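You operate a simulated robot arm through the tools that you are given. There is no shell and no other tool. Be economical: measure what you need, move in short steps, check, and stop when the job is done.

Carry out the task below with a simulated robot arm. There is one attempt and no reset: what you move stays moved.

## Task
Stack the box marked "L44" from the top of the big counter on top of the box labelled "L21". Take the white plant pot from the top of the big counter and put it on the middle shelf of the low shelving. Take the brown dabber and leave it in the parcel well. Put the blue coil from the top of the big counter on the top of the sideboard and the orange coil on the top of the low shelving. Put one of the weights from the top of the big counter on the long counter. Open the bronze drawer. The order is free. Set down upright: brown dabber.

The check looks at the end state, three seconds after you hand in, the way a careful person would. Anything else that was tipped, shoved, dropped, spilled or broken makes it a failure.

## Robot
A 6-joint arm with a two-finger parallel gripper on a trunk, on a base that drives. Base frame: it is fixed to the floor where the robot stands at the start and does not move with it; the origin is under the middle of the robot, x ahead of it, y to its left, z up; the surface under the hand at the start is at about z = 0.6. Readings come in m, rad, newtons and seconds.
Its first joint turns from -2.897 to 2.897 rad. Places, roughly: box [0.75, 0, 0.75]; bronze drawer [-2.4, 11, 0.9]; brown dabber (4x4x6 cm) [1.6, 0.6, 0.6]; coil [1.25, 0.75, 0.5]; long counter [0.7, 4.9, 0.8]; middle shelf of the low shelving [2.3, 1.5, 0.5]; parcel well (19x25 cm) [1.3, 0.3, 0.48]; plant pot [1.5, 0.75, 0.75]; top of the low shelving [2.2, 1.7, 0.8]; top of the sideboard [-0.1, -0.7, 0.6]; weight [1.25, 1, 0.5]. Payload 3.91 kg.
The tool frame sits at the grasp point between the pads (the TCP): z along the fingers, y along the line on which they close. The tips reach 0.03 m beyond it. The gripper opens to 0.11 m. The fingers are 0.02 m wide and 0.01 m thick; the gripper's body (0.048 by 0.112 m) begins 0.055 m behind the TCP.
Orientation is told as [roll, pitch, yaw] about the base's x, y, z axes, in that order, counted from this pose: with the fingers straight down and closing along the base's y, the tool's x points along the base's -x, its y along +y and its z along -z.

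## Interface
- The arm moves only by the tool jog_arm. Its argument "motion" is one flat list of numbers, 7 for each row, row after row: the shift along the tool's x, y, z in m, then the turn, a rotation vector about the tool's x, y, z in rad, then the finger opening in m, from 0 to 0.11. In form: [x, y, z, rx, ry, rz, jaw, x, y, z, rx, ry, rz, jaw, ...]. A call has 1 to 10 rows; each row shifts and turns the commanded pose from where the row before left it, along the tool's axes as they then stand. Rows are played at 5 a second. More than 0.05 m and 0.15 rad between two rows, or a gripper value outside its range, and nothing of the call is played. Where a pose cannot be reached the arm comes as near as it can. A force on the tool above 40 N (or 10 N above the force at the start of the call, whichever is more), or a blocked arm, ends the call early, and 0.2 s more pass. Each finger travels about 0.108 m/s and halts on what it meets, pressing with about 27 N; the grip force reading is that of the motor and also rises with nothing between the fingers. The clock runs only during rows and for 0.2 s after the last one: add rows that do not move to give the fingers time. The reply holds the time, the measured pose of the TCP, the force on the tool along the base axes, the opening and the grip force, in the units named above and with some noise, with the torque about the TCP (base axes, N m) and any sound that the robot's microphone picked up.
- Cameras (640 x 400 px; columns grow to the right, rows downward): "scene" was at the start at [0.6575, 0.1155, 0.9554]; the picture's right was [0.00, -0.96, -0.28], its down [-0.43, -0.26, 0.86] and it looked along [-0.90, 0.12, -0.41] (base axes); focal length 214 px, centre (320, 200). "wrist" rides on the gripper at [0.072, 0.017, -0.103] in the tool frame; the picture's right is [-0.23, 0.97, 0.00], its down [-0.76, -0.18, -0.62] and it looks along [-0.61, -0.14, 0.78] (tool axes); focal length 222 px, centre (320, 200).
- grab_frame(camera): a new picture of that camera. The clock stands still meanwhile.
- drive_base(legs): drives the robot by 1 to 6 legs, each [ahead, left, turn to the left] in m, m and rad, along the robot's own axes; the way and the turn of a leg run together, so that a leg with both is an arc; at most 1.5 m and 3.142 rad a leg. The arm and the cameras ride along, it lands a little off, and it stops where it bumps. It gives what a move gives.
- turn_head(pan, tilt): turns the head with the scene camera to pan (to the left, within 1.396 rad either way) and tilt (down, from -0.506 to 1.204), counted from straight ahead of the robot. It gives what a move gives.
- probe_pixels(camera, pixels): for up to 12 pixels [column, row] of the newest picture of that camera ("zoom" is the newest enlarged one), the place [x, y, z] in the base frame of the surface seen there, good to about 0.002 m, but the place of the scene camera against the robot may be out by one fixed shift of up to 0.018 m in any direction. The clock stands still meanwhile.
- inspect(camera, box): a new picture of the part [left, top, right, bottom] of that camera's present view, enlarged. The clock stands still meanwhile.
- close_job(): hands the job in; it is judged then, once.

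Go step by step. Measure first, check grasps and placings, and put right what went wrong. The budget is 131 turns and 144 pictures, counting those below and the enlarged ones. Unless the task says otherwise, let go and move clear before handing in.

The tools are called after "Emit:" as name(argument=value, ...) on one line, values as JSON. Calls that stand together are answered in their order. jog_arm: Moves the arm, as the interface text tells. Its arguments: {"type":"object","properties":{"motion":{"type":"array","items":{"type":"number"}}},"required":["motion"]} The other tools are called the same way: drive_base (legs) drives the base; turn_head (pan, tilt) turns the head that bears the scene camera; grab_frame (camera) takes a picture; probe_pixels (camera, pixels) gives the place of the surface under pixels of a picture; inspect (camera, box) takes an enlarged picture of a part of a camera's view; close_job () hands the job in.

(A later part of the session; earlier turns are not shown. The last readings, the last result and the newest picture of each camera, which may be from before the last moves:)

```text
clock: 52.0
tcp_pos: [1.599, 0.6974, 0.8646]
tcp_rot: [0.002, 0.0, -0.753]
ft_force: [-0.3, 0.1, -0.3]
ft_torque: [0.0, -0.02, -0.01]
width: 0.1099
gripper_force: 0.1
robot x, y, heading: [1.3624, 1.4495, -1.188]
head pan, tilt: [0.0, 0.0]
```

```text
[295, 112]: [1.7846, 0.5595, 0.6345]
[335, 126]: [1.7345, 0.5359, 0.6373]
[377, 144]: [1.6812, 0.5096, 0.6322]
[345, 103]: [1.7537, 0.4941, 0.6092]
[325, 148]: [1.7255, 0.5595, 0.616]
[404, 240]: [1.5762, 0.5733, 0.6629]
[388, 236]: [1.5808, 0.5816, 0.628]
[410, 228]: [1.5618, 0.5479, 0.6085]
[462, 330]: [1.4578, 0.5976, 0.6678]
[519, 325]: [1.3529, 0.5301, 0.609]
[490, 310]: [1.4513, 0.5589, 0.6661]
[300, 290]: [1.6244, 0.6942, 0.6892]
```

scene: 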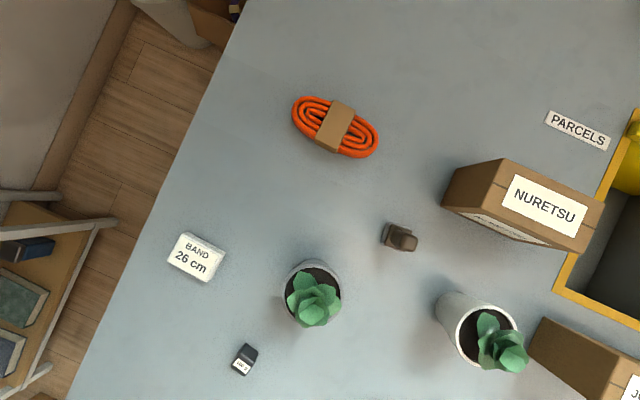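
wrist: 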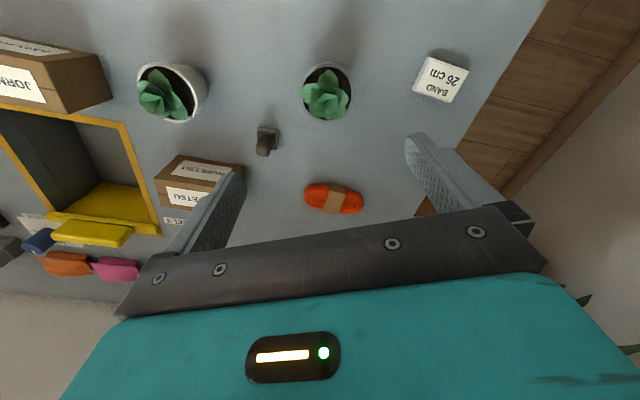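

Coil centre is (1.735,0.547), lying along u. I turn the hand to yaw 0.377 and go above it at z≈0.745.

Emit:
jog_arm(motion=[0, 0, 0, 0, 0, -0.1412, 0.11, 0, 0, 0, 0, 0, -0.1412, 0.11, 0, 0, 0, 0, 0, -0.1412, 0.11, 0, 0, 0, 0, 0, -0.1412, 0.11, 0, 0, 0, 0, 0, -0.1412, 0.11, 0, 0, 0, 0, 0, -0.1412, 0.11, 0, 0, 0, 0, 0, -0.1412, 0.11, 0, 0, 0, 0, 0, -0.1412, 0.11])

Emit:
jog_arm(motion=[-0.0143, -0.0379, 0.024, 0, 0, 0, 0.11, -0.0143, -0.0379, 0.024, 0, 0, 0, 0.11, -0.0143, -0.0379, 0.024, 0, 0, 0, 0.11, -0.0143, -0.0379, 0.024, 0, 0, 0, 0.11, -0.0143, -0.0379, 0.024, 0, 0, 0, 0.11, 0, 0, 0, 0, 0, 0, 0.11, 0, 0, 0, 0, 0, 0, 0.11])

Emit:
grab_frame(camera="scene")

Emit:
grab_frame(camera="wrist")

```text
clock: 53.8
tcp_pos: [1.5997, 0.7003, 0.8668]
tcp_rot: [-0.001, 0.001, 0.379]
ft_force: [-0.1, -0.6, -0.6]
ft_torque: [0.02, 0.01, 0.0]
width: 0.1099
gripper_force: 0.1
robot x, y, heading: [1.3626, 1.4481, -1.195]
head pan, tilt: [0.0, 0.0]
```

```text
clock: 55.4
tcp_pos: [1.7366, 0.5504, 0.7476]
tcp_rot: [0.001, 0.0, 0.378]
ft_force: [0.2, -0.4, -1.0]
ft_torque: [-0.02, 0.03, 0.0]
width: 0.1101
gripper_force: 0.0
robot x, y, heading: [1.3635, 1.4484, -1.19]
head pan, tilt: [0.0, 0.0]
```

```text
107 pictures are left
```

scene: 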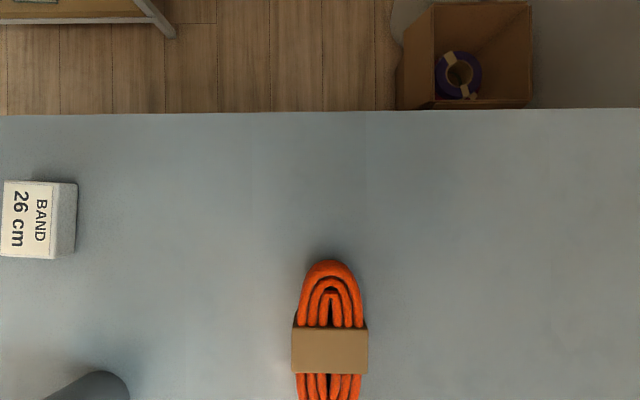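

```text
106 pictures are left
```

wrist: 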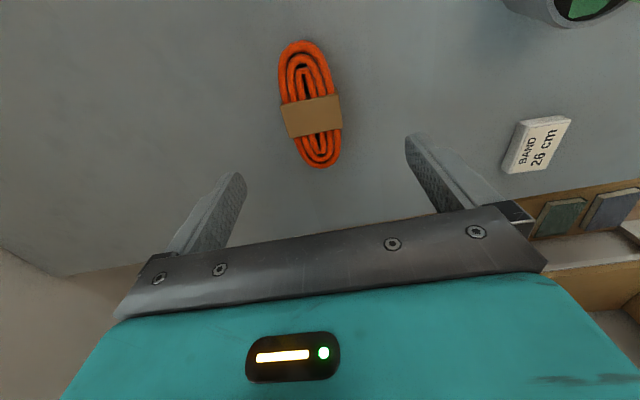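

Coil is parallel to and between the fingers; I check its band centre once more with the wrist probe.

Emit:
probe_pixels(camera="wrist", pixels=[[313, 117], [283, 118], [341, 112], [300, 45], [322, 163]])

```text
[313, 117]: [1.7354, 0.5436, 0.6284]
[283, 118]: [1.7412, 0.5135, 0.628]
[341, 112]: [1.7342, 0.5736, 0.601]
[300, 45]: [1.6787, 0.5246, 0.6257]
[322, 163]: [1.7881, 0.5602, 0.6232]
```

I adjust 6 mm, descend to z≈0.634 and close.

Emit:
jog_arm(motion=[0.004, -0.006, 0.035, 0, 0, 0, 0.11, 0, 0, 0.035, 0, 0, 0, 0.11, 0, 0, 0.035, 0, 0, 0, 0.11, 0, 0, 0.008, 0, 0, 0, 0.11, 0, 0, 0, 0, 0, 0, 0.11, 0, 0, 0, 0, 0, 0, 0.045, 0, 0, 0, 0, 0, 0, 0.045, 0, 0, 0, 0, 0, 0, 0.045, 0, 0, 0, 0, 0, 0, 0.045])

Emit:
grab_frame(camera="wrist")

```text
clock: 57.4
tcp_pos: [1.7342, 0.541, 0.6342]
tcp_rot: [-0.001, 0.003, 0.376]
ft_force: [1.0, 0.6, -0.5]
ft_torque: [0.08, 0.01, -0.01]
width: 0.0576
gripper_force: 27.2
robot x, y, heading: [1.3631, 1.4456, -1.189]
head pan, tilt: [0.0, 0.0]
```

```text
105 pictures are left
```

wrist: 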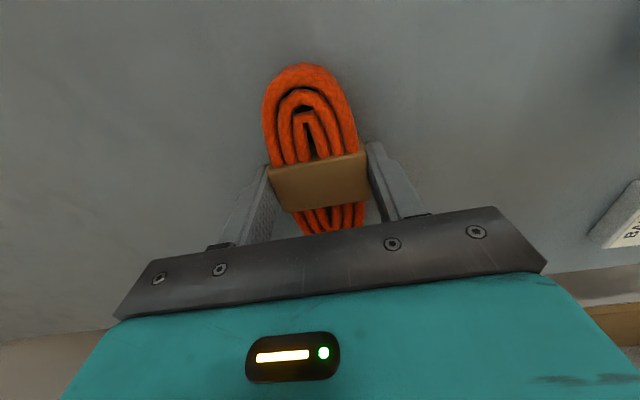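

Held (0.058). I lift to z≈0.93 and pull the hand back toward the robot.

Emit:
jog_arm(motion=[0, 0, -0.03, 0, 0, 0, 0.045, 0, 0, -0.05, 0, 0, 0, 0.045, 0, 0, -0.05, 0, 0, 0, 0.045, 0, 0, -0.05, 0, 0, 0, 0.045, 0, 0, -0.05, 0, 0, 0, 0.045, 0, 0, -0.05, 0, 0, 0, 0.045, 0, 0.04, 0, 0, 0, 0, 0.045, 0, 0.05, 0, 0, 0, 0, 0.045, 0, 0.05, 0, 0, 0, 0, 0.045, 0, 0.05, 0, 0, 0, 0, 0.045])

Emit:
jog_arm(motion=[0, 0.05, 0, 0, 0, 0, 0.045, 0, 0.05, 0, 0, 0, 0, 0.045, 0, 0.05, 0, 0, 0, 0, 0.045])

Emit:
drive_base(legs=[[0, 0, 1.57], [0.18, 0, 0]])

Emit:
grab_frame(camera="scene")

Emit:
grab_frame(camera="wrist")

```text
clock: 59.6
tcp_pos: [1.6633, 0.7188, 0.9141]
tcp_rot: [0.0, 0.0, 0.377]
ft_force: [0.0, -0.5, -2.5]
ft_torque: [0.02, 0.02, 0.0]
width: 0.0573
gripper_force: 26.8
robot x, y, heading: [1.3605, 1.448, -1.191]
head pan, tilt: [0.0, 0.0]
```

```text
clock: 60.4
tcp_pos: [1.6106, 0.8579, 0.9151]
tcp_rot: [0.004, -0.001, 0.378]
ft_force: [0.6, 0.0, -1.6]
ft_torque: [0.04, 0.02, -0.01]
width: 0.0574
gripper_force: 26.7
robot x, y, heading: [1.3598, 1.4483, -1.191]
head pan, tilt: [0.0, 0.0]
```

```text
clock: 65.7
tcp_pos: [2.1209, 1.7552, 0.9169]
tcp_rot: [0.0, -0.001, 1.941]
ft_force: [-0.2, -0.4, -1.1]
ft_torque: [0.0, 0.0, -0.02]
width: 0.0575
gripper_force: 27.5
robot x, y, heading: [1.5292, 1.5115, 0.372]
head pan, tilt: [0.0, 0.0]
```

```text
104 pictures are left
```

scene: 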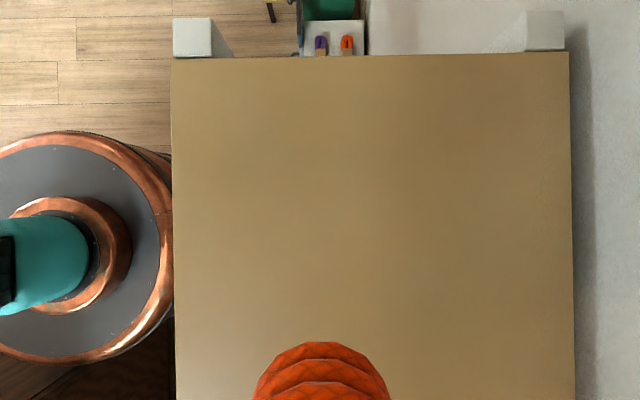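

```text
103 pictures are left
```

wrist: 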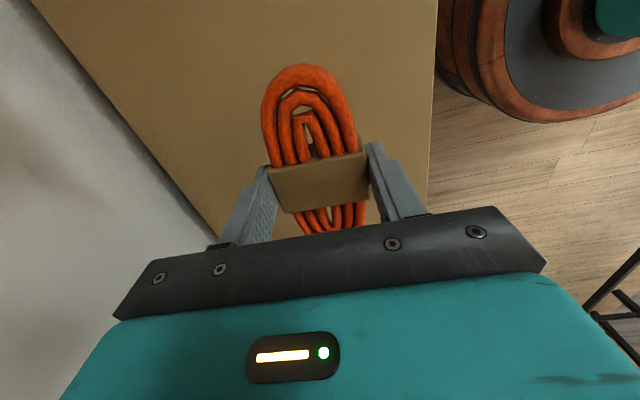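

The coil is over the shelving top, well inside its edges. I probe the top's height.

Emit:
probe_pixels(camera="wrist", pixels=[[230, 100], [400, 100], [385, 160], [240, 60]])

```text
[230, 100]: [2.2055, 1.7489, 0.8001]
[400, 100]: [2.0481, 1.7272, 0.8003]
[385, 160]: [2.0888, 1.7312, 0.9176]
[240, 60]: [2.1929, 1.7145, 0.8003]
```

Top is at z=0.800; I lower 0.081 to contact and check.

Emit:
jog_arm(motion=[0, 0, 0.04, 0, 0, 0, 0.045, 0, 0, 0.035, 0, 0, 0, 0.045, 0, 0, 0.005, 0, 0, 0, 0.045, 0, 0, 0.002, 0, 0, 0, 0.045, 0, 0, 0, 0, 0, 0, 0.045])

```text
clock: 66.9
tcp_pos: [2.1216, 1.7555, 0.8339]
tcp_rot: [-0.002, 0.001, 1.941]
ft_force: [-0.9, -0.5, -1.8]
ft_torque: [-0.02, -0.02, -0.01]
width: 0.0574
gripper_force: 27.4
robot x, y, heading: [1.528, 1.5088, 0.375]
head pan, tilt: [0.0, 0.0]
```

Emit:
jog_arm(motion=[0, 0, 0.001, 0, 0, 0, 0.045, 0, 0, 0.001, 0, 0, 0, 0.045, 0, 0, 0, 0, 0, 0, 0.045])

```text
clock: 67.7
tcp_pos: [2.121, 1.7552, 0.8348]
tcp_rot: [0.0, -0.001, 1.939]
ft_force: [6.7, 1.4, 26.5]
ft_torque: [-0.12, 0.21, -0.04]
width: 0.0576
gripper_force: 27.0
robot x, y, heading: [1.5304, 1.5166, 0.376]
head pan, tilt: [0.0, 0.0]
```

Firm contact (26 N). I ease up 2 mm, open, and rise.

Emit:
jog_arm(motion=[0, 0, -0.0015, 0, 0, 0, 0.045, 0, 0, 0, 0, 0, 0, 0.07, 0, 0, 0, 0, 0, 0, 0.1, 0, 0, 0, 0, 0, 0, 0.1, 0, 0, -0.03, 0, 0, 0, 0.11, 0, 0, -0.05, 0, 0, 0, 0.11, 0, 0, -0.04, 0, 0, 0, 0.11])

Emit:
grab_frame(camera="wrist")

```text
clock: 69.3
tcp_pos: [2.1227, 1.7554, 0.9559]
tcp_rot: [0.0, -0.001, 1.94]
ft_force: [0.5, -0.2, -1.4]
ft_torque: [0.0, 0.02, 0.0]
width: 0.1101
gripper_force: 0.0
robot x, y, heading: [1.5322, 1.5109, 0.377]
head pan, tilt: [0.0, 0.0]
```

```text
102 pictures are left
```

wrist: 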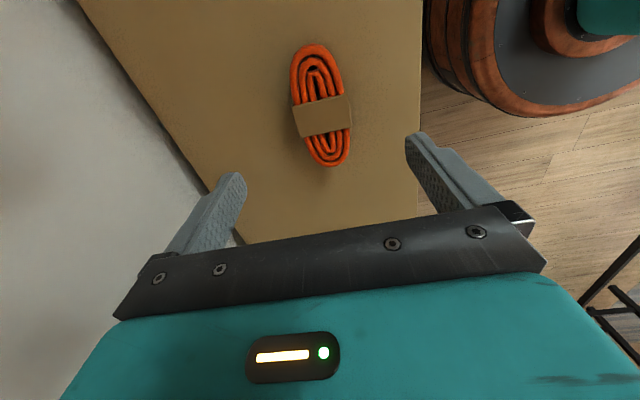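

Orange coil is placed. I back off along the aisle to u≈1.38 and turn to the counter for the dabber.

Emit:
drive_base(legs=[[-0.59, -0.01, 0], [0, 0, -1.57]])

Emit:
grab_frame(camera="scene")

Emit:
grab_frame(camera="wrist")

```text
clock: 76.5
tcp_pos: [1.2139, 0.6894, 0.9541]
tcp_rot: [0.0, 0.0, 0.352]
ft_force: [-0.4, -0.9, 0.2]
ft_torque: [0.01, -0.04, -0.04]
width: 0.11
gripper_force: 0.0
robot x, y, heading: [0.9837, 1.2899, -1.216]
head pan, tilt: [0.0, 0.0]
```

```text
101 pictures are left
```

scene: 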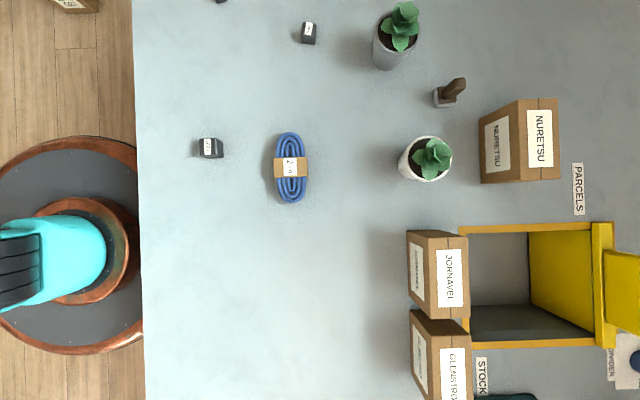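

```text
100 pictures are left
```

wrist: 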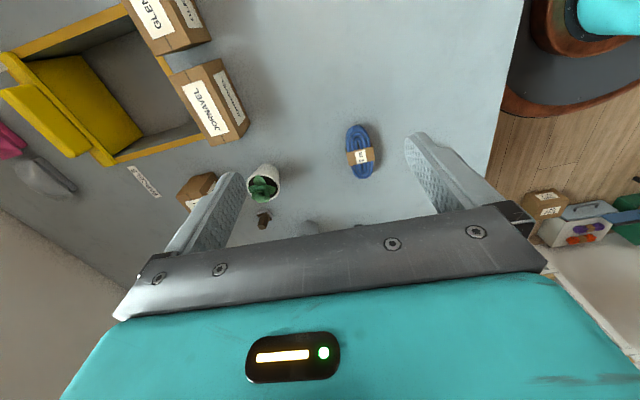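

Overhead view of well: rim from (460,225) to (612,345), floor visible around (490,270). I probe rim, floor, boxes and divider here.

Emit:
probe_pixels(camera="scene", pixels=[[466, 229], [590, 227], [596, 344], [475, 343], [500, 260], [525, 300], [510, 325], [560, 280], [600, 280], [440, 245], [463, 300], [620, 280]])

Emit:
probe_pixels(camera="wrist", pixels=[[205, 130], [110, 160], [60, 35], [145, 80], [190, 130], [165, 110], [90, 60], [110, 105], [246, 122], [180, 75], [45, 110], [265, 185]])

Emit:
inspect(camera="wrist", box=[0, 0, 320, 240])

```text
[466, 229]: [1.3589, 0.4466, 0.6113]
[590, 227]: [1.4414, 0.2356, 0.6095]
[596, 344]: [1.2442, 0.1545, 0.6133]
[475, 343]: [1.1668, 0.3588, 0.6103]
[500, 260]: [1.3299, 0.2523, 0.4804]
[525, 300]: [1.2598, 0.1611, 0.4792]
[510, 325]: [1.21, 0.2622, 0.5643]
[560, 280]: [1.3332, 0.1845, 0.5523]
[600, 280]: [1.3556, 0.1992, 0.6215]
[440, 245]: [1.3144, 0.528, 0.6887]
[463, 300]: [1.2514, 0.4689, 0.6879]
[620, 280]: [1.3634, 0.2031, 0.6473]
```

```text
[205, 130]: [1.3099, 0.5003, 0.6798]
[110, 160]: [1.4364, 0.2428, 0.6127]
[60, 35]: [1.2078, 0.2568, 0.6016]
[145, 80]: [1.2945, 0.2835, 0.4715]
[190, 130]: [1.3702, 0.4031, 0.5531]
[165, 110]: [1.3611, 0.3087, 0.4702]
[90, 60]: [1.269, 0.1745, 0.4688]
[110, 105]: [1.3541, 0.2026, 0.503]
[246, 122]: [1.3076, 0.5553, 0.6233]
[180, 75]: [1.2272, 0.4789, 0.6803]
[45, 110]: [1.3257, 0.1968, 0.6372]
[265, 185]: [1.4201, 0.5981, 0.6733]
```

```text
1.67 times, centred on (160, 120) of wrist
```

zoom: 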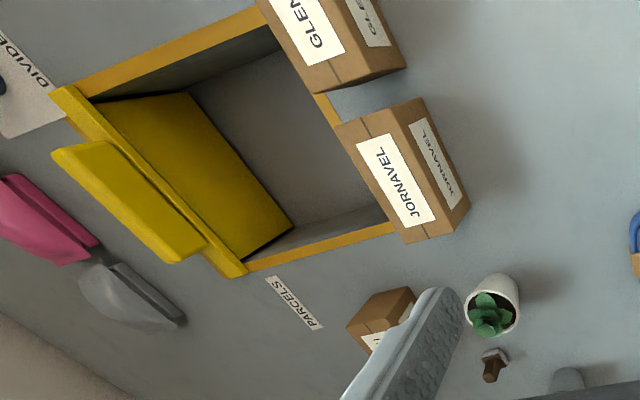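

Well floor is z≈0.470, the near half is free; boxes stand just before the near rim. I want the camera side of the hand facing away from the boxes, so I try turning the hand by +1.6 rad.

Emit:
jog_arm(motion=[0, 0, 0, 0, 0, -0.15, 0.11, 0, 0, 0, 0, 0, -0.15, 0.11, 0, 0, 0, 0, 0, -0.15, 0.11, 0, 0, 0, 0, 0, -0.15, 0.11, 0, 0, 0, 0, 0, -0.15, 0.11, 0, 0, 0, 0, 0, -0.15, 0.11, 0, 0, 0, 0, 0, -0.15, 0.11, 0, 0, 0, 0, 0, -0.15, 0.11, 0, 0, 0, 0, 0, -0.15, 0.11, 0, 0, 0, 0, 0, -0.15, 0.11])

Emit:
grab_frame(camera="scene")

```text
clock: 78.7
tcp_pos: [1.2267, 0.6941, 0.9547]
tcp_rot: [0.006, 0.0, 1.842]
ft_force: [-0.4, 0.4, -0.7]
ft_torque: [0.02, -0.02, 0.02]
width: 0.11
gripper_force: 0.0
out of reach, approached as far as the arm can: row 10
robot x, y, heading: [0.982, 1.286, -1.218]
head pan, tilt: [0.0, 0.0]
```

```text
98 pictures are left
```

scene: 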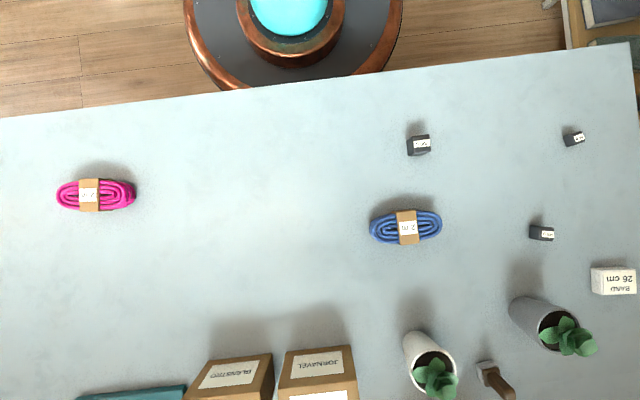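

The wrist limit is just short of a full flip; yaw 1.75 will do. I go over the dabber at z≈0.86 and look.

Emit:
jog_arm(motion=[0, 0, 0, 0, 0, 0.1, 0.11, 0.0203, -0.0394, 0, 0, 0, 0, 0.07, 0.0203, -0.0394, 0, 0, 0, 0, 0.07, 0.0203, -0.0394, 0, 0, 0, 0, 0.07, 0.0203, -0.0394, 0.02, 0, 0, 0, 0.07, 0.0203, -0.0394, 0.02, 0, 0, 0, 0.07, 0.0203, -0.0394, 0.02, 0, 0, 0, 0.07, 0.0203, -0.0394, 0.02, 0, 0, 0, 0.07, 0.0203, -0.0394, 0.02, 0, 0, 0, 0.07, 0, 0, 0, 0, 0, 0, 0.07])

Emit:
grab_frame(camera="scene")

Emit:
grab_frame(camera="wrist")

```text
clock: 80.9
tcp_pos: [1.565, 0.591, 0.8541]
tcp_rot: [0.0, 0.002, 1.751]
ft_force: [-0.4, 0.1, -0.5]
ft_torque: [-0.01, -0.03, 0.04]
width: 0.0699
gripper_force: 0.0
robot x, y, heading: [0.9817, 1.2895, -1.21]
head pan, tilt: [0.0, 0.0]
```

```text
97 pictures are left
```

scene: 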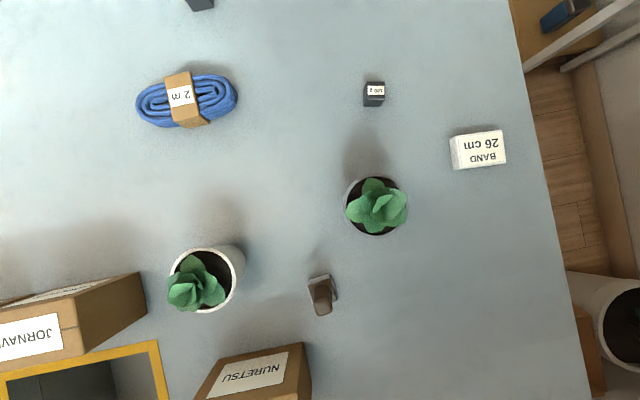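

```text
96 pictures are left
```

wrist: 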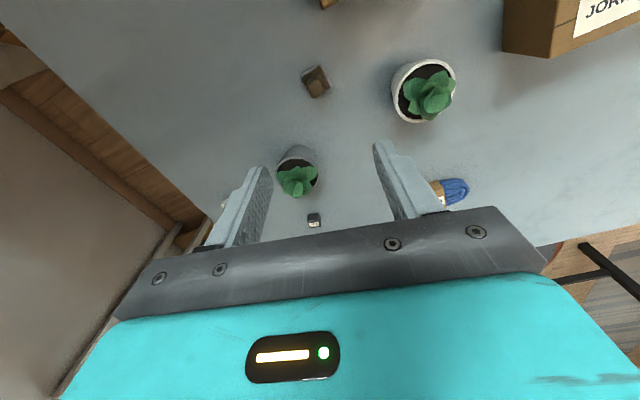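

Dabber at scene (321,293) and wrist (316,82). I zoom for its shape and orientation.

Emit:
inspect(camera="wrist", box=[276, 50, 356, 100])

Emit:
inspect(camera="scene", box=[280, 260, 360, 310])

Emit:
probe_pixels(camera="wrist", pixels=[[316, 75], [318, 89], [308, 82], [326, 80], [315, 70], [310, 94], [324, 92], [322, 96]])

```text
8.00 times, centred on (316, 75) of wrist
```

zoom: 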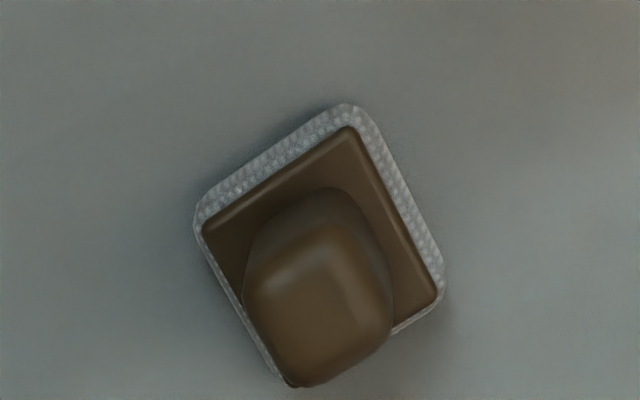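

```text
8.00 times, centred on (320, 285) of scene
```

zoom: 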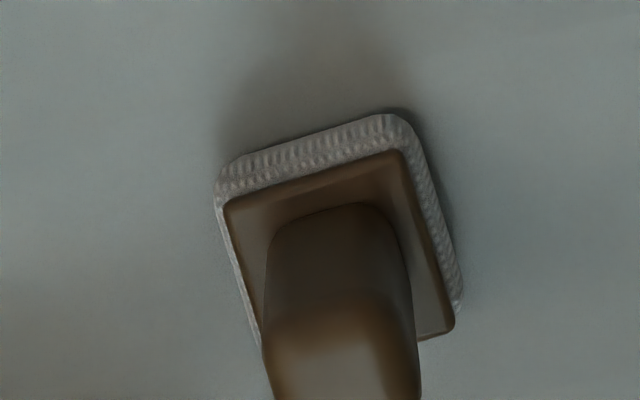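

```text
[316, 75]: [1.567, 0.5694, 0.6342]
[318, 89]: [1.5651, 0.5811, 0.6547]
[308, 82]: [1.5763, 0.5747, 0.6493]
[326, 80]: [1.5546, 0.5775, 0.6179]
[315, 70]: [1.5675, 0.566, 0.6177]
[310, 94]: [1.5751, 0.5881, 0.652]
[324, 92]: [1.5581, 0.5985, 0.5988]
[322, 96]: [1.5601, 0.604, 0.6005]
```

Its square handle is turned ~20° from the hand; base plate top ≈0.618, top ≈0.657, centre ≈(1.566,0.582). I turn the hand +0.35, shift, and descend to z≈0.70 for a check.

Emit:
jog_arm(motion=[0, 0, 0, 0, 0, -0.12, 0.06, 0, 0, 0, 0, 0, -0.12, 0.06, 0, 0, 0, 0, 0, -0.11, 0.06, 0.0085, 0.004, 0, 0, 0, 0, 0.06, 0, 0, 0.05, 0, 0, 0, 0.06, 0, 0, 0.05, 0, 0, 0, 0.06, 0, 0, 0.05, 0, 0, 0, 0.06, 0, 0, 0, 0, 0, 0, 0.06])

Emit:
grab_frame(camera="scene")

Emit:
grab_frame(camera="wrist")

```text
clock: 82.7
tcp_pos: [1.5675, 0.5824, 0.7051]
tcp_rot: [0.001, 0.0, 2.101]
ft_force: [0.4, 0.9, -0.2]
ft_torque: [0.01, 0.0, -0.01]
width: 0.06
gripper_force: 0.0
robot x, y, heading: [0.9821, 1.2876, -1.218]
head pan, tilt: [0.0, 0.0]
```

```text
93 pictures are left
```

scene: 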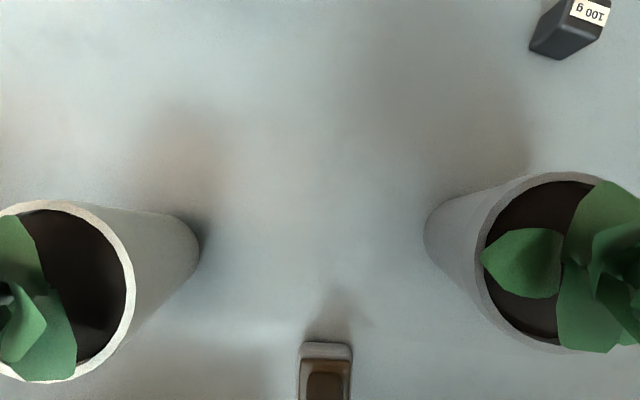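

```text
92 pictures are left
```

wrist: 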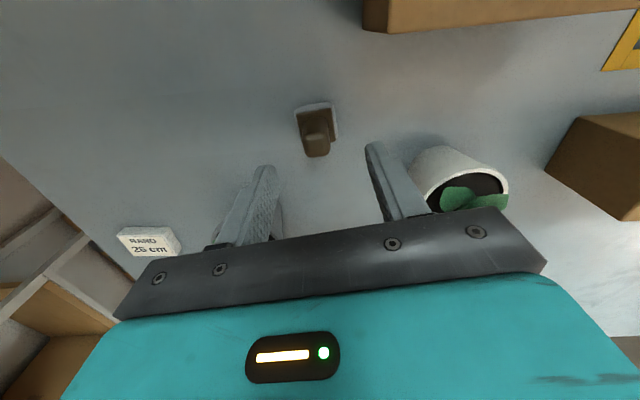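

Handle is aligned and centred ((325,375) scene, (316,135) wrist). Descend to 0.652 and close.

Emit:
jog_arm(motion=[0, 0, 0.03, 0, 0, 0, 0.06, 0, 0, 0.023, 0, 0, 0, 0.06, 0, 0, 0, 0, 0, 0, 0.06, 0, 0, 0, 0, 0, 0, 0.01, 0, 0, 0, 0, 0, 0, 0.01, 0, 0, 0, 0, 0, 0, 0.01, 0, 0, 0, 0, 0, 0, 0.01])

Emit:
grab_frame(camera="wrist")

```text
clock: 84.3
tcp_pos: [1.5663, 0.5814, 0.6536]
tcp_rot: [0.001, 0.0, 2.103]
ft_force: [0.5, 0.1, -0.5]
ft_torque: [0.02, 0.01, -0.04]
width: 0.0203
gripper_force: 27.0
robot x, y, heading: [0.9837, 1.2856, -1.215]
head pan, tilt: [0.0, 0.0]
```

```text
91 pictures are left
```

wrist: 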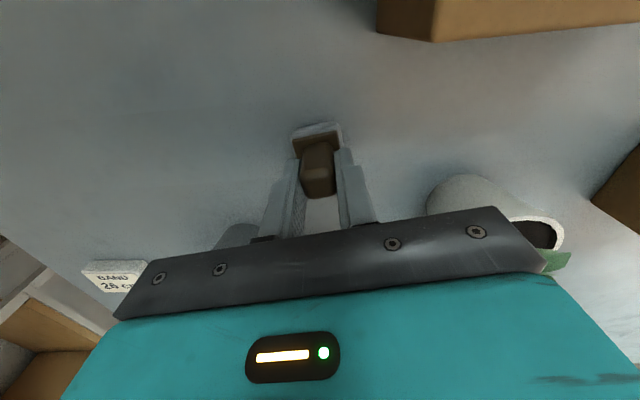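

Held (0.020). Lift to 0.80, turn back to yaw 1.75, and travel above the well.

Emit:
jog_arm(motion=[0, 0, -0.03, 0, 0, 0, 0.01, 0, 0, -0.05, 0, 0, 0, 0.01, 0, 0, -0.05, 0, 0, 0, 0.01, 0, 0, -0.02, 0, 0, 0.12, 0.01, 0, 0, 0, 0, 0, 0.12, 0.01, 0, 0, 0, 0, 0, 0.11, 0.01])

Emit:
jog_arm(motion=[0.0201, 0.0382, 0, 0, 0, 0, 0.01, 0.0201, 0.0382, 0, 0, 0, 0, 0.01, 0.0201, 0.0382, 0, 0, 0, 0, 0.01, 0.0201, 0.0382, 0, 0, 0, 0, 0.01, 0.0201, 0.0382, 0, 0, 0, 0, 0.01, 0.0201, 0.0382, 0, 0, 0, 0, 0.01, 0.0201, 0.0382, 0, 0, 0, 0, 0.01, 0.0201, 0.0382, 0, 0, 0, 0, 0.01, 0, 0, 0, 0, 0, 0, 0.01])

Emit:
grab_frame(camera="scene")

Emit:
grab_frame(camera="wrist")

```text
clock: 85.7
tcp_pos: [1.5669, 0.5827, 0.8032]
tcp_rot: [0.001, -0.001, 1.75]
ft_force: [0.7, 0.5, -1.3]
ft_torque: [0.0, 0.03, -0.01]
width: 0.0201
gripper_force: 27.1
robot x, y, heading: [0.979, 1.2868, -1.214]
head pan, tilt: [0.0, 0.0]
```

```text
clock: 87.7
tcp_pos: [1.2944, 0.3675, 0.8023]
tcp_rot: [0.0, -0.002, 1.752]
ft_force: [-0.1, 0.7, -0.4]
ft_torque: [0.0, 0.02, -0.03]
width: 0.0201
gripper_force: 27.0
robot x, y, heading: [0.9818, 1.2888, -1.215]
head pan, tilt: [0.0, 0.0]
```

```text
90 pictures are left
```

scene: 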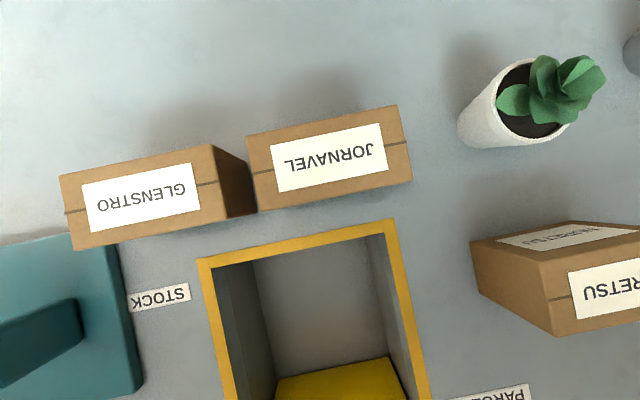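

```text
89 pictures are left
```

wrist: 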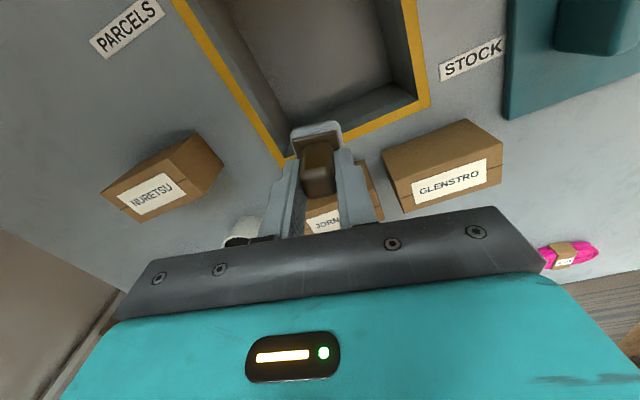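

I verify the rim's inner edges relative to the TCP.

Emit:
probe_pixels(camera="scene", pixels=[[300, 244], [212, 270], [382, 234], [225, 330], [400, 320], [300, 250], [330, 345], [300, 385], [370, 365], [330, 195]])

Emit:
probe_pixels(camera="wrist", pixels=[[415, 103], [365, 128], [240, 95], [410, 40], [380, 108], [330, 60]])

```text
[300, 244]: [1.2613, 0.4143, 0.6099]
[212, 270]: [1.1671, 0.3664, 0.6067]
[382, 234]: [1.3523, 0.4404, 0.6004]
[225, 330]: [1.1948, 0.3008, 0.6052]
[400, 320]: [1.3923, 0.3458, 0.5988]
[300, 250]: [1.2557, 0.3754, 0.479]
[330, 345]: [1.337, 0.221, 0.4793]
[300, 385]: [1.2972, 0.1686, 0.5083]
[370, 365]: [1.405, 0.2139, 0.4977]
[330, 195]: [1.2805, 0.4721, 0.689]
```

```text
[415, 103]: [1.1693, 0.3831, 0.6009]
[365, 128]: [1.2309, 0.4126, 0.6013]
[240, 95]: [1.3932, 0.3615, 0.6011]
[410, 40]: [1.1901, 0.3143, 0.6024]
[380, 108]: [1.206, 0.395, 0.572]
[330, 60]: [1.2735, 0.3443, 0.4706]
```

Clearances look fine; I shift 6 mm deeper and 8 mm toward the middle, then descend to z≈0.535.

Emit:
jog_arm(motion=[0.006, 0.008, 0, 0, 0, 0, 0.01, 0, 0, 0.05, 0, 0, 0, 0.01, 0, 0, 0.05, 0, 0, 0, 0.01, 0, 0, 0.04, 0, 0, 0, 0.01, 0, 0, 0.035, 0, 0, 0, 0.01, 0, 0, 0.03, 0, 0, 0, 0.01, 0, 0, 0.03, 0, 0, 0, 0.01, 0, 0, 0.025, 0, 0, 0, 0.01, 0, 0, 0.008, 0, 0, 0, 0.01, 0, 0, 0, 0, 0, 0, 0.01])

Emit:
grab_frame(camera="wrist")

```text
clock: 89.0
tcp_pos: [1.2879, 0.3604, 0.6351]
tcp_rot: [0.002, 0.006, 1.752]
ft_force: [-1.4, 1.1, 13.3]
ft_torque: [1.52, 0.29, 0.01]
width: 0.0203
gripper_force: 27.3
robot x, y, heading: [0.9794, 1.2878, -1.217]
head pan, tilt: [0.0, 0.0]
stopped in row 6: the force on the tool passed its limit at 68 N (the readings are from after the stop); the commanded pose is now the measured one
```

```text
88 pictures are left
```

wrist: 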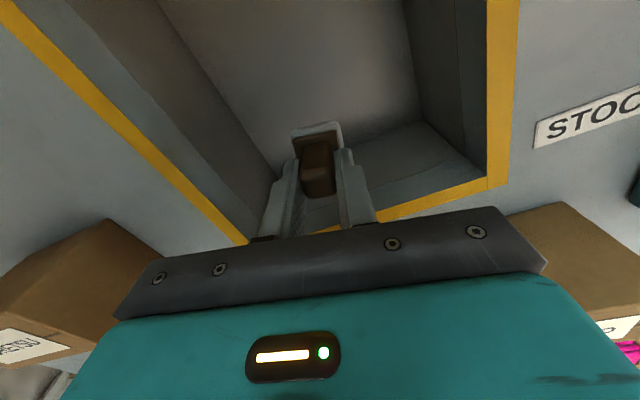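

Contact at ~0.11 m toward +y from the TCP: some part of the hand/arm touched the JORNAVEL box top. I rise and look at it.

Emit:
jog_arm(motion=[0, 0, -0.04, 0, 0, 0, 0.01, 0, 0, -0.04, 0, 0, 0, 0.01, 0, 0, -0.04, 0, 0, 0, 0.01, 0, 0, -0.04, 0, 0, 0, 0.01])

Emit:
grab_frame(camera="scene")

Emit:
turn_head(pan=0.0, tilt=-0.5)

Emit:
grab_frame(camera="scene")

Emit:
turn_head(pan=0.0, tilt=1.2)

Emit:
grab_frame(camera="scene")

```text
clock: 90.0
tcp_pos: [1.2863, 0.3593, 0.7938]
tcp_rot: [0.0, 0.004, 1.751]
ft_force: [1.6, -1.0, -2.3]
ft_torque: [0.04, 0.01, 0.05]
width: 0.0199
gripper_force: 26.9
robot x, y, heading: [0.9802, 1.2857, -1.212]
head pan, tilt: [0.0, 0.0]
```

```text
87 pictures are left
```

scene: 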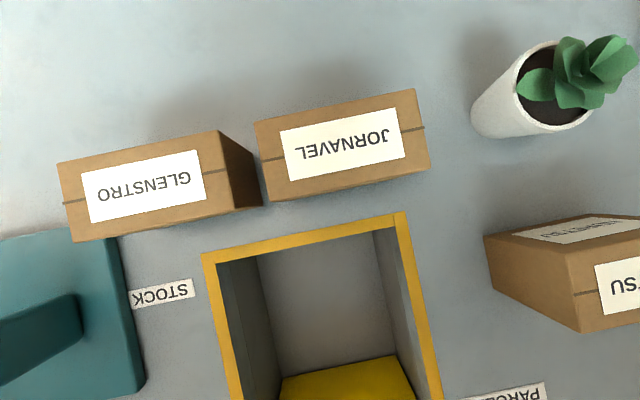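

```text
clock: 90.9
tcp_pos: [1.2863, 0.3602, 0.794]
tcp_rot: [0.0, 0.003, 1.752]
ft_force: [0.3, -0.5, -0.2]
ft_torque: [0.01, -0.02, 0.01]
width: 0.02
gripper_force: 26.9
robot x, y, heading: [0.9833, 1.2875, -1.219]
head pan, tilt: [0.0, -0.499]
```

```text
86 pictures are left
```

scene: 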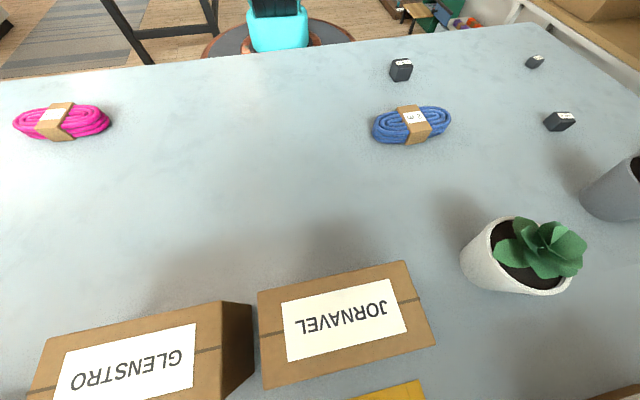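

```text
clock: 92.6
tcp_pos: [1.2869, 0.3592, 0.7931]
tcp_rot: [-0.001, 0.003, 1.753]
ft_force: [-0.1, 0.4, -0.5]
ft_torque: [-0.02, -0.04, -0.03]
width: 0.0199
gripper_force: 27.0
robot x, y, heading: [0.9829, 1.2882, -1.218]
head pan, tilt: [0.0, 1.201]
```

```text
85 pictures are left
```

scene: 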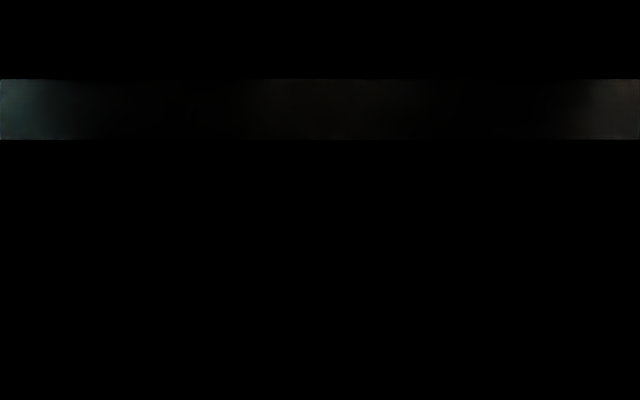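

JORNAVEL stands unmoved. The collider is evidently the scene-camera head, which sticks out on the tool's -x side when tilted 0; with tilt 1.2 it folds in. I'll shift the base 6 cm right/1 cm ahead, and turn the hand so its closing axis lies along the well's length, with cameras to the well's sides.

Emit:
drive_base(legs=[[0.01, -0.06, 0.024]])

Emit:
jog_arm(motion=[0, 0, 0, 0, 0, 0.1374, 0.01, 0, 0, 0, 0, 0, 0.1374, 0.01, 0, 0, 0, 0, 0, 0.1374, 0.01, 0, 0, 0, 0, 0, 0.1374, 0.01, 0, 0, 0, 0, 0, 0.1374, 0.01, 0, 0, 0, 0, 0, 0.1374, 0.01, 0, 0, 0, 0, 0, 0.1374, 0.01, 0, 0, 0, 0, 0, 0.1374, 0.01, 0, 0, 0, 0, 0, 0.1374, 0.01, 0, 0, 0, 0, 0, 0.1374, 0.01])

Emit:
grab_frame(camera="wrist")

```text
clock: 93.6
tcp_pos: [1.257, 0.3382, 0.7946]
tcp_rot: [0.001, 0.005, 1.775]
ft_force: [-0.5, -0.1, -0.6]
ft_torque: [0.0, 0.03, -0.05]
width: 0.0198
gripper_force: 27.0
robot x, y, heading: [0.932, 1.2574, -1.191]
head pan, tilt: [0.0, 1.201]
```

```text
clock: 95.8
tcp_pos: [1.2578, 0.3367, 0.7941]
tcp_rot: [-0.005, -0.001, 0.4]
ft_force: [-0.4, 0.0, -0.4]
ft_torque: [-0.02, 0.03, 0.01]
width: 0.0202
gripper_force: 26.8
robot x, y, heading: [0.9269, 1.2573, -1.194]
head pan, tilt: [0.0, 1.201]
```

```text
84 pictures are left
```

wrist: 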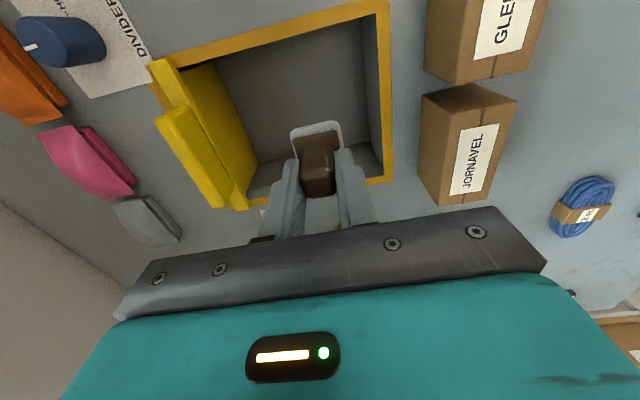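

Clear view of the well with the dabber above. I probe near rim, side rims and box edges.

Emit:
probe_pixels(camera="wrist", pixels=[[383, 60], [388, 150], [374, 100], [368, 60], [380, 178], [240, 40], [245, 200], [420, 130], [424, 175], [300, 90], [255, 150], [215, 130]])

```text
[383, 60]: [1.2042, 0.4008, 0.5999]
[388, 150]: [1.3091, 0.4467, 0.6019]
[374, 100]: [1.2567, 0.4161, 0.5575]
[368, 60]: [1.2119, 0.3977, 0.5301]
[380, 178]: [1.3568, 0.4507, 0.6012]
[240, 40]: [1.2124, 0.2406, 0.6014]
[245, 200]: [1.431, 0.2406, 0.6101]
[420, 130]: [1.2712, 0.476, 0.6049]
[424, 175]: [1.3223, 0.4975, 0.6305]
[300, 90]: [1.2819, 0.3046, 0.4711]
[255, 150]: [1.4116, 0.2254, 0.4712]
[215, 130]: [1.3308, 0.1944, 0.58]
```

Near wall at v=-0.077; hand at v=-0.151 clears it. I centre in u and descend in steps.

Emit:
jog_arm(motion=[-0.032, 0, 0, 0, 0, 0.022, 0.01, 0, 0, 0.05, 0, 0, 0, 0.01, 0, 0, 0.05, 0, 0, 0, 0.01, 0, 0, 0.05, 0, 0, 0, 0.01, 0, 0, 0.03, 0, 0, 0, 0.01, 0, 0, 0.03, 0, 0, 0, 0.01, 0, 0, 0.02, 0, 0, 0, 0.01, 0, 0, 0, 0, 0, 0, 0.01])

Emit:
grab_frame(camera="wrist")

```text
clock: 97.6
tcp_pos: [1.2866, 0.3502, 0.5633]
tcp_rot: [-0.003, 0.0, 0.38]
ft_force: [0.7, 0.0, -0.5]
ft_torque: [0.03, 0.03, 0.0]
width: 0.0203
gripper_force: 27.1
robot x, y, heading: [0.9274, 1.2532, -1.195]
head pan, tilt: [0.0, 1.201]
```

```text
83 pictures are left
```

wrist: 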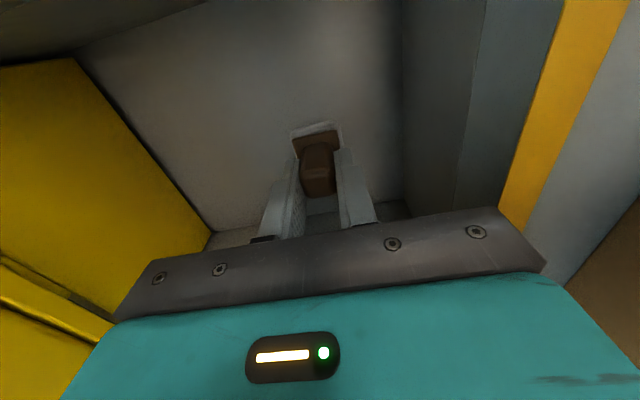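

No contact so far; 4 cm to go, body clears the near wall. I continue down.

Emit:
jog_arm(motion=[0, 0, 0.015, 0, 0, 0, 0.01, 0, 0, 0.012, 0, 0, 0, 0.01, 0, 0, 0.006, 0, 0, 0, 0.01, 0, 0, 0.003, 0, 0, 0, 0.01, 0, 0, 0, 0, 0, 0, 0.01])

```text
clock: 98.8
tcp_pos: [1.2873, 0.3475, 0.5277]
tcp_rot: [-0.003, 0.001, 0.38]
ft_force: [0.1, 0.3, -0.1]
ft_torque: [-0.01, 0.0, 0.0]
width: 0.0203
gripper_force: 26.5
robot x, y, heading: [0.93, 1.262, -1.192]
head pan, tilt: [0.0, 1.201]
```

Emit:
jog_arm(motion=[0, 0, 0.0015, 0, 0, 0, 0.01, 0, 0, 0.0015, 0, 0, 0, 0.01, 0, 0, 0.001, 0, 0, 0, 0.01, 0, 0, 0, 0, 0, 0, 0.01])

```text
clock: 99.8
tcp_pos: [1.2862, 0.3488, 0.5249]
tcp_rot: [-0.003, 0.0, 0.381]
ft_force: [0.0, 0.4, -1.8]
ft_torque: [-0.02, 0.01, 0.02]
width: 0.0201
gripper_force: 26.9
robot x, y, heading: [0.9315, 1.2564, -1.191]
head pan, tilt: [0.0, 1.201]
```

Emit:
jog_arm(motion=[0, 0, 0.0008, 0, 0, 0, 0.01, 0, 0, 0, 0, 0, 0, 0.01])

```text
clock: 100.4
tcp_pos: [1.2865, 0.3493, 0.5234]
tcp_rot: [-0.004, -0.001, 0.381]
ft_force: [-0.3, -0.6, -0.8]
ft_torque: [0.02, -0.04, 0.02]
width: 0.02
gripper_force: 27.1
robot x, y, heading: [0.927, 1.2618, -1.189]
head pan, tilt: [0.0, 1.201]
```

Emit:
jog_arm(motion=[0, 0, 0.0008, 0, 0, 0, 0.01, 0, 0, 0.0006, 0, 0, 0, 0.01, 0, 0, 0, 0, 0, 0, 0.01])

```text
clock: 101.2
tcp_pos: [1.2881, 0.3481, 0.523]
tcp_rot: [-0.005, -0.002, 0.381]
ft_force: [1.0, 0.2, 3.3]
ft_torque: [0.07, -0.06, -0.02]
width: 0.0201
gripper_force: 26.5
robot x, y, heading: [0.927, 1.2591, -1.195]
head pan, tilt: [0.0, 1.201]
```

Contact (+3.3 N). I open to 0.06 and rise.

Emit:
jog_arm(motion=[0, 0, 0, 0, 0, 0, 0.04, 0, 0, 0, 0, 0, 0, 0.06, 0, 0, 0, 0, 0, 0, 0.06, 0, 0, -0.03, 0, 0, 0, 0.06, 0, 0, -0.04, 0, 0, 0, 0.06, 0, 0, -0.05, 0, 0, 0, 0.06, 0, 0, -0.05, 0, 0, 0, 0.06, 0, 0, -0.05, 0, 0, 0, 0.06, 0, 0, -0.05, 0, 0, 0, 0.06])

Emit:
grab_frame(camera="wrist")

```text
clock: 103.2
tcp_pos: [1.288, 0.3514, 0.7916]
tcp_rot: [-0.001, 0.0, 0.383]
ft_force: [0.9, 0.2, -1.2]
ft_torque: [0.03, 0.0, -0.02]
width: 0.0601
gripper_force: 0.1
robot x, y, heading: [0.9296, 1.2534, -1.191]
head pan, tilt: [0.0, 1.201]
```

```text
82 pictures are left
```

wrist: 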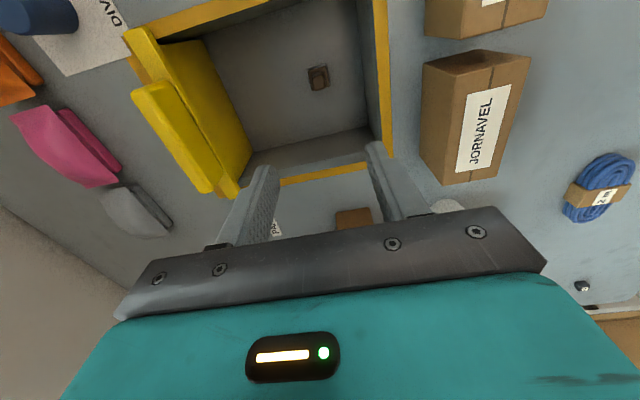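

Dabber stands upright in the parcel well ((318,77)). Next the blue coil: I move above it and look.

Emit:
jog_arm(motion=[-0.0233, 0.0402, -0.005, 0, 0, 0, 0.06, -0.0233, 0.0402, -0.005, 0, 0, 0, 0.06, -0.0233, 0.0402, -0.005, 0, 0, 0, 0.08, -0.0233, 0.0402, 0, 0, 0, 0, 0.1, -0.0233, 0.0402, 0, 0, 0, 0, 0.11, -0.0233, 0.0402, 0, 0, 0, 0, 0.11, -0.0233, 0.0402, 0, 0, 0, 0, 0.11, -0.0233, 0.0402, 0, 0, 0, 0, 0.11, -0.0233, 0.0402, 0, 0, 0, 0, 0.11, -0.0228, 0.0397, 0, 0, 0, 0, 0.11])

Emit:
grab_frame(camera="wrist")

```text
clock: 105.4
tcp_pos: [1.3544, 0.8082, 0.8045]
tcp_rot: [-0.004, 0.0, 0.381]
ft_force: [-0.4, 0.5, -0.4]
ft_torque: [0.02, 0.02, -0.02]
width: 0.1101
gripper_force: 0.0
robot x, y, heading: [0.9304, 1.2571, -1.194]
head pan, tilt: [0.0, 1.201]
```

```text
81 pictures are left
```

wrist: 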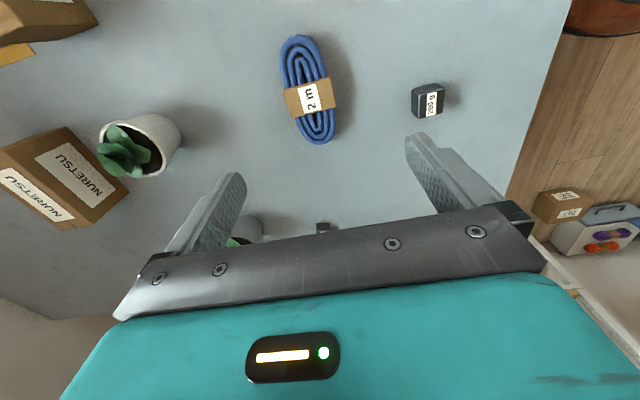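

Emit:
probe_pixels(camera="wrist", pixels=[[310, 95], [286, 98], [336, 92], [298, 40], [320, 140], [415, 88], [428, 105], [440, 90], [430, 117]])

```text
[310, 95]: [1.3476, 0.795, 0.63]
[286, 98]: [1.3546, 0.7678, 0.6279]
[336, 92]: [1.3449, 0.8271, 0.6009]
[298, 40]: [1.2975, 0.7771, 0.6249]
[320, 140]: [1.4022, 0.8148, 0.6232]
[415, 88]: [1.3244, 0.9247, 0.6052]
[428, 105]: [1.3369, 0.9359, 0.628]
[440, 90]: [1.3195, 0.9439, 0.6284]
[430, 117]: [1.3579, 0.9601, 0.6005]
```

Coil centre (1.349,0.795). I adjust, descend to 0.634 and close.

Emit:
jog_arm(motion=[0.0095, -0.01, 0.03, 0, 0, 0, 0.11, 0, 0, 0.045, 0, 0, 0, 0.11, 0, 0, 0.045, 0, 0, 0, 0.11, 0, 0, 0.03, 0, 0, 0, 0.11, 0, 0, 0.02, 0, 0, 0, 0.11, 0, 0, 0, 0, 0, 0, 0.11, 0, 0, 0, 0, 0, 0, 0.045, 0, 0, 0, 0, 0, 0, 0.045, 0, 0, 0, 0, 0, 0, 0.045, 0, 0, 0, 0, 0, 0, 0.045])

Emit:
grab_frame(camera="wrist")

```text
clock: 107.6
tcp_pos: [1.3479, 0.794, 0.6349]
tcp_rot: [-0.004, -0.001, 0.38]
ft_force: [0.7, -1.1, -0.7]
ft_torque: [-0.01, 0.07, 0.02]
width: 0.0574
gripper_force: 26.9
robot x, y, heading: [0.9299, 1.2604, -1.193]
head pan, tilt: [0.0, 1.201]
```

```text
80 pictures are left
```

wrist: 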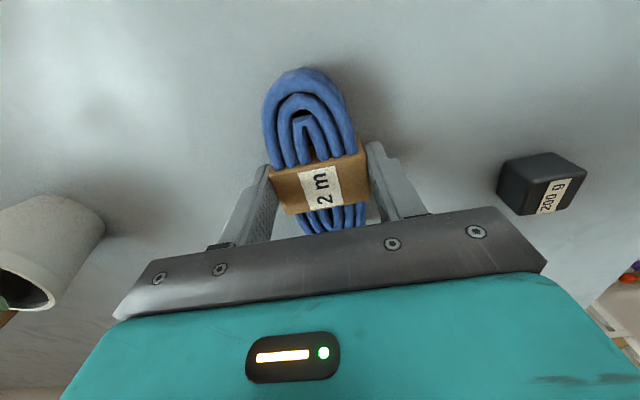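

Blue coil held (0.057). I lift to ~0.92, back off, travel right along the aisle and then ahead a little toward the sideboard side.

Emit:
jog_arm(motion=[0, 0, -0.03, 0, 0, 0, 0.045, 0, 0, -0.05, 0, 0, 0, 0.045, 0, 0, -0.05, 0, 0, 0, 0.045, 0, 0, -0.05, 0, 0, 0, 0.045, 0, 0, -0.05, 0, 0, 0, 0.045, 0, 0, -0.05, 0, 0, 0, 0.045])

Emit:
drive_base(legs=[[-0.09, 0, 0], [0, -1.38, 0], [0.4, 0, 0]])

Emit:
turn_head(pan=-1.2, tilt=-0.3)

Emit:
grab_frame(camera="scene")

Emit:
grab_frame(camera="wrist")

```text
clock: 109.0
tcp_pos: [1.3466, 0.7957, 0.9125]
tcp_rot: [-0.002, -0.001, 0.381]
ft_force: [0.3, 0.2, -2.0]
ft_torque: [0.03, 0.03, -0.02]
width: 0.0574
gripper_force: 27.5
robot x, y, heading: [0.9315, 1.2556, -1.188]
head pan, tilt: [0.0, 1.201]
```

```text
clock: 118.8
tcp_pos: [0.1638, -0.0176, 0.9133]
tcp_rot: [-0.004, -0.001, 0.375]
ft_force: [0.8, 0.2, -1.8]
ft_torque: [0.04, 0.03, 0.01]
width: 0.0576
gripper_force: 27.2
robot x, y, heading: [-0.2468, 0.4467, -1.193]
head pan, tilt: [0.0, 1.201]
```

```text
clock: 120.4
tcp_pos: [0.1642, -0.0172, 0.9139]
tcp_rot: [-0.004, -0.001, 0.375]
ft_force: [0.3, 1.0, -1.8]
ft_torque: [-0.02, 0.01, -0.02]
width: 0.0577
gripper_force: 26.9
robot x, y, heading: [-0.2499, 0.4469, -1.196]
head pan, tilt: [-1.201, -0.3]
```

```text
79 pictures are left
```

scene: 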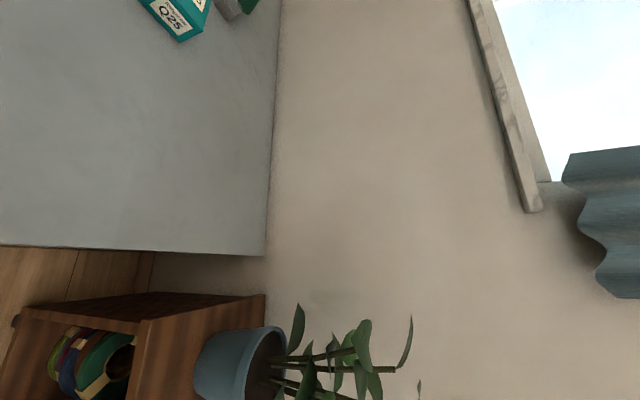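

```text
78 pictures are left
```

wrist: 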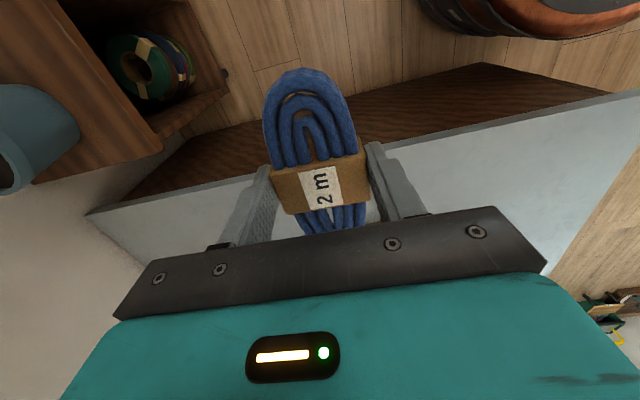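

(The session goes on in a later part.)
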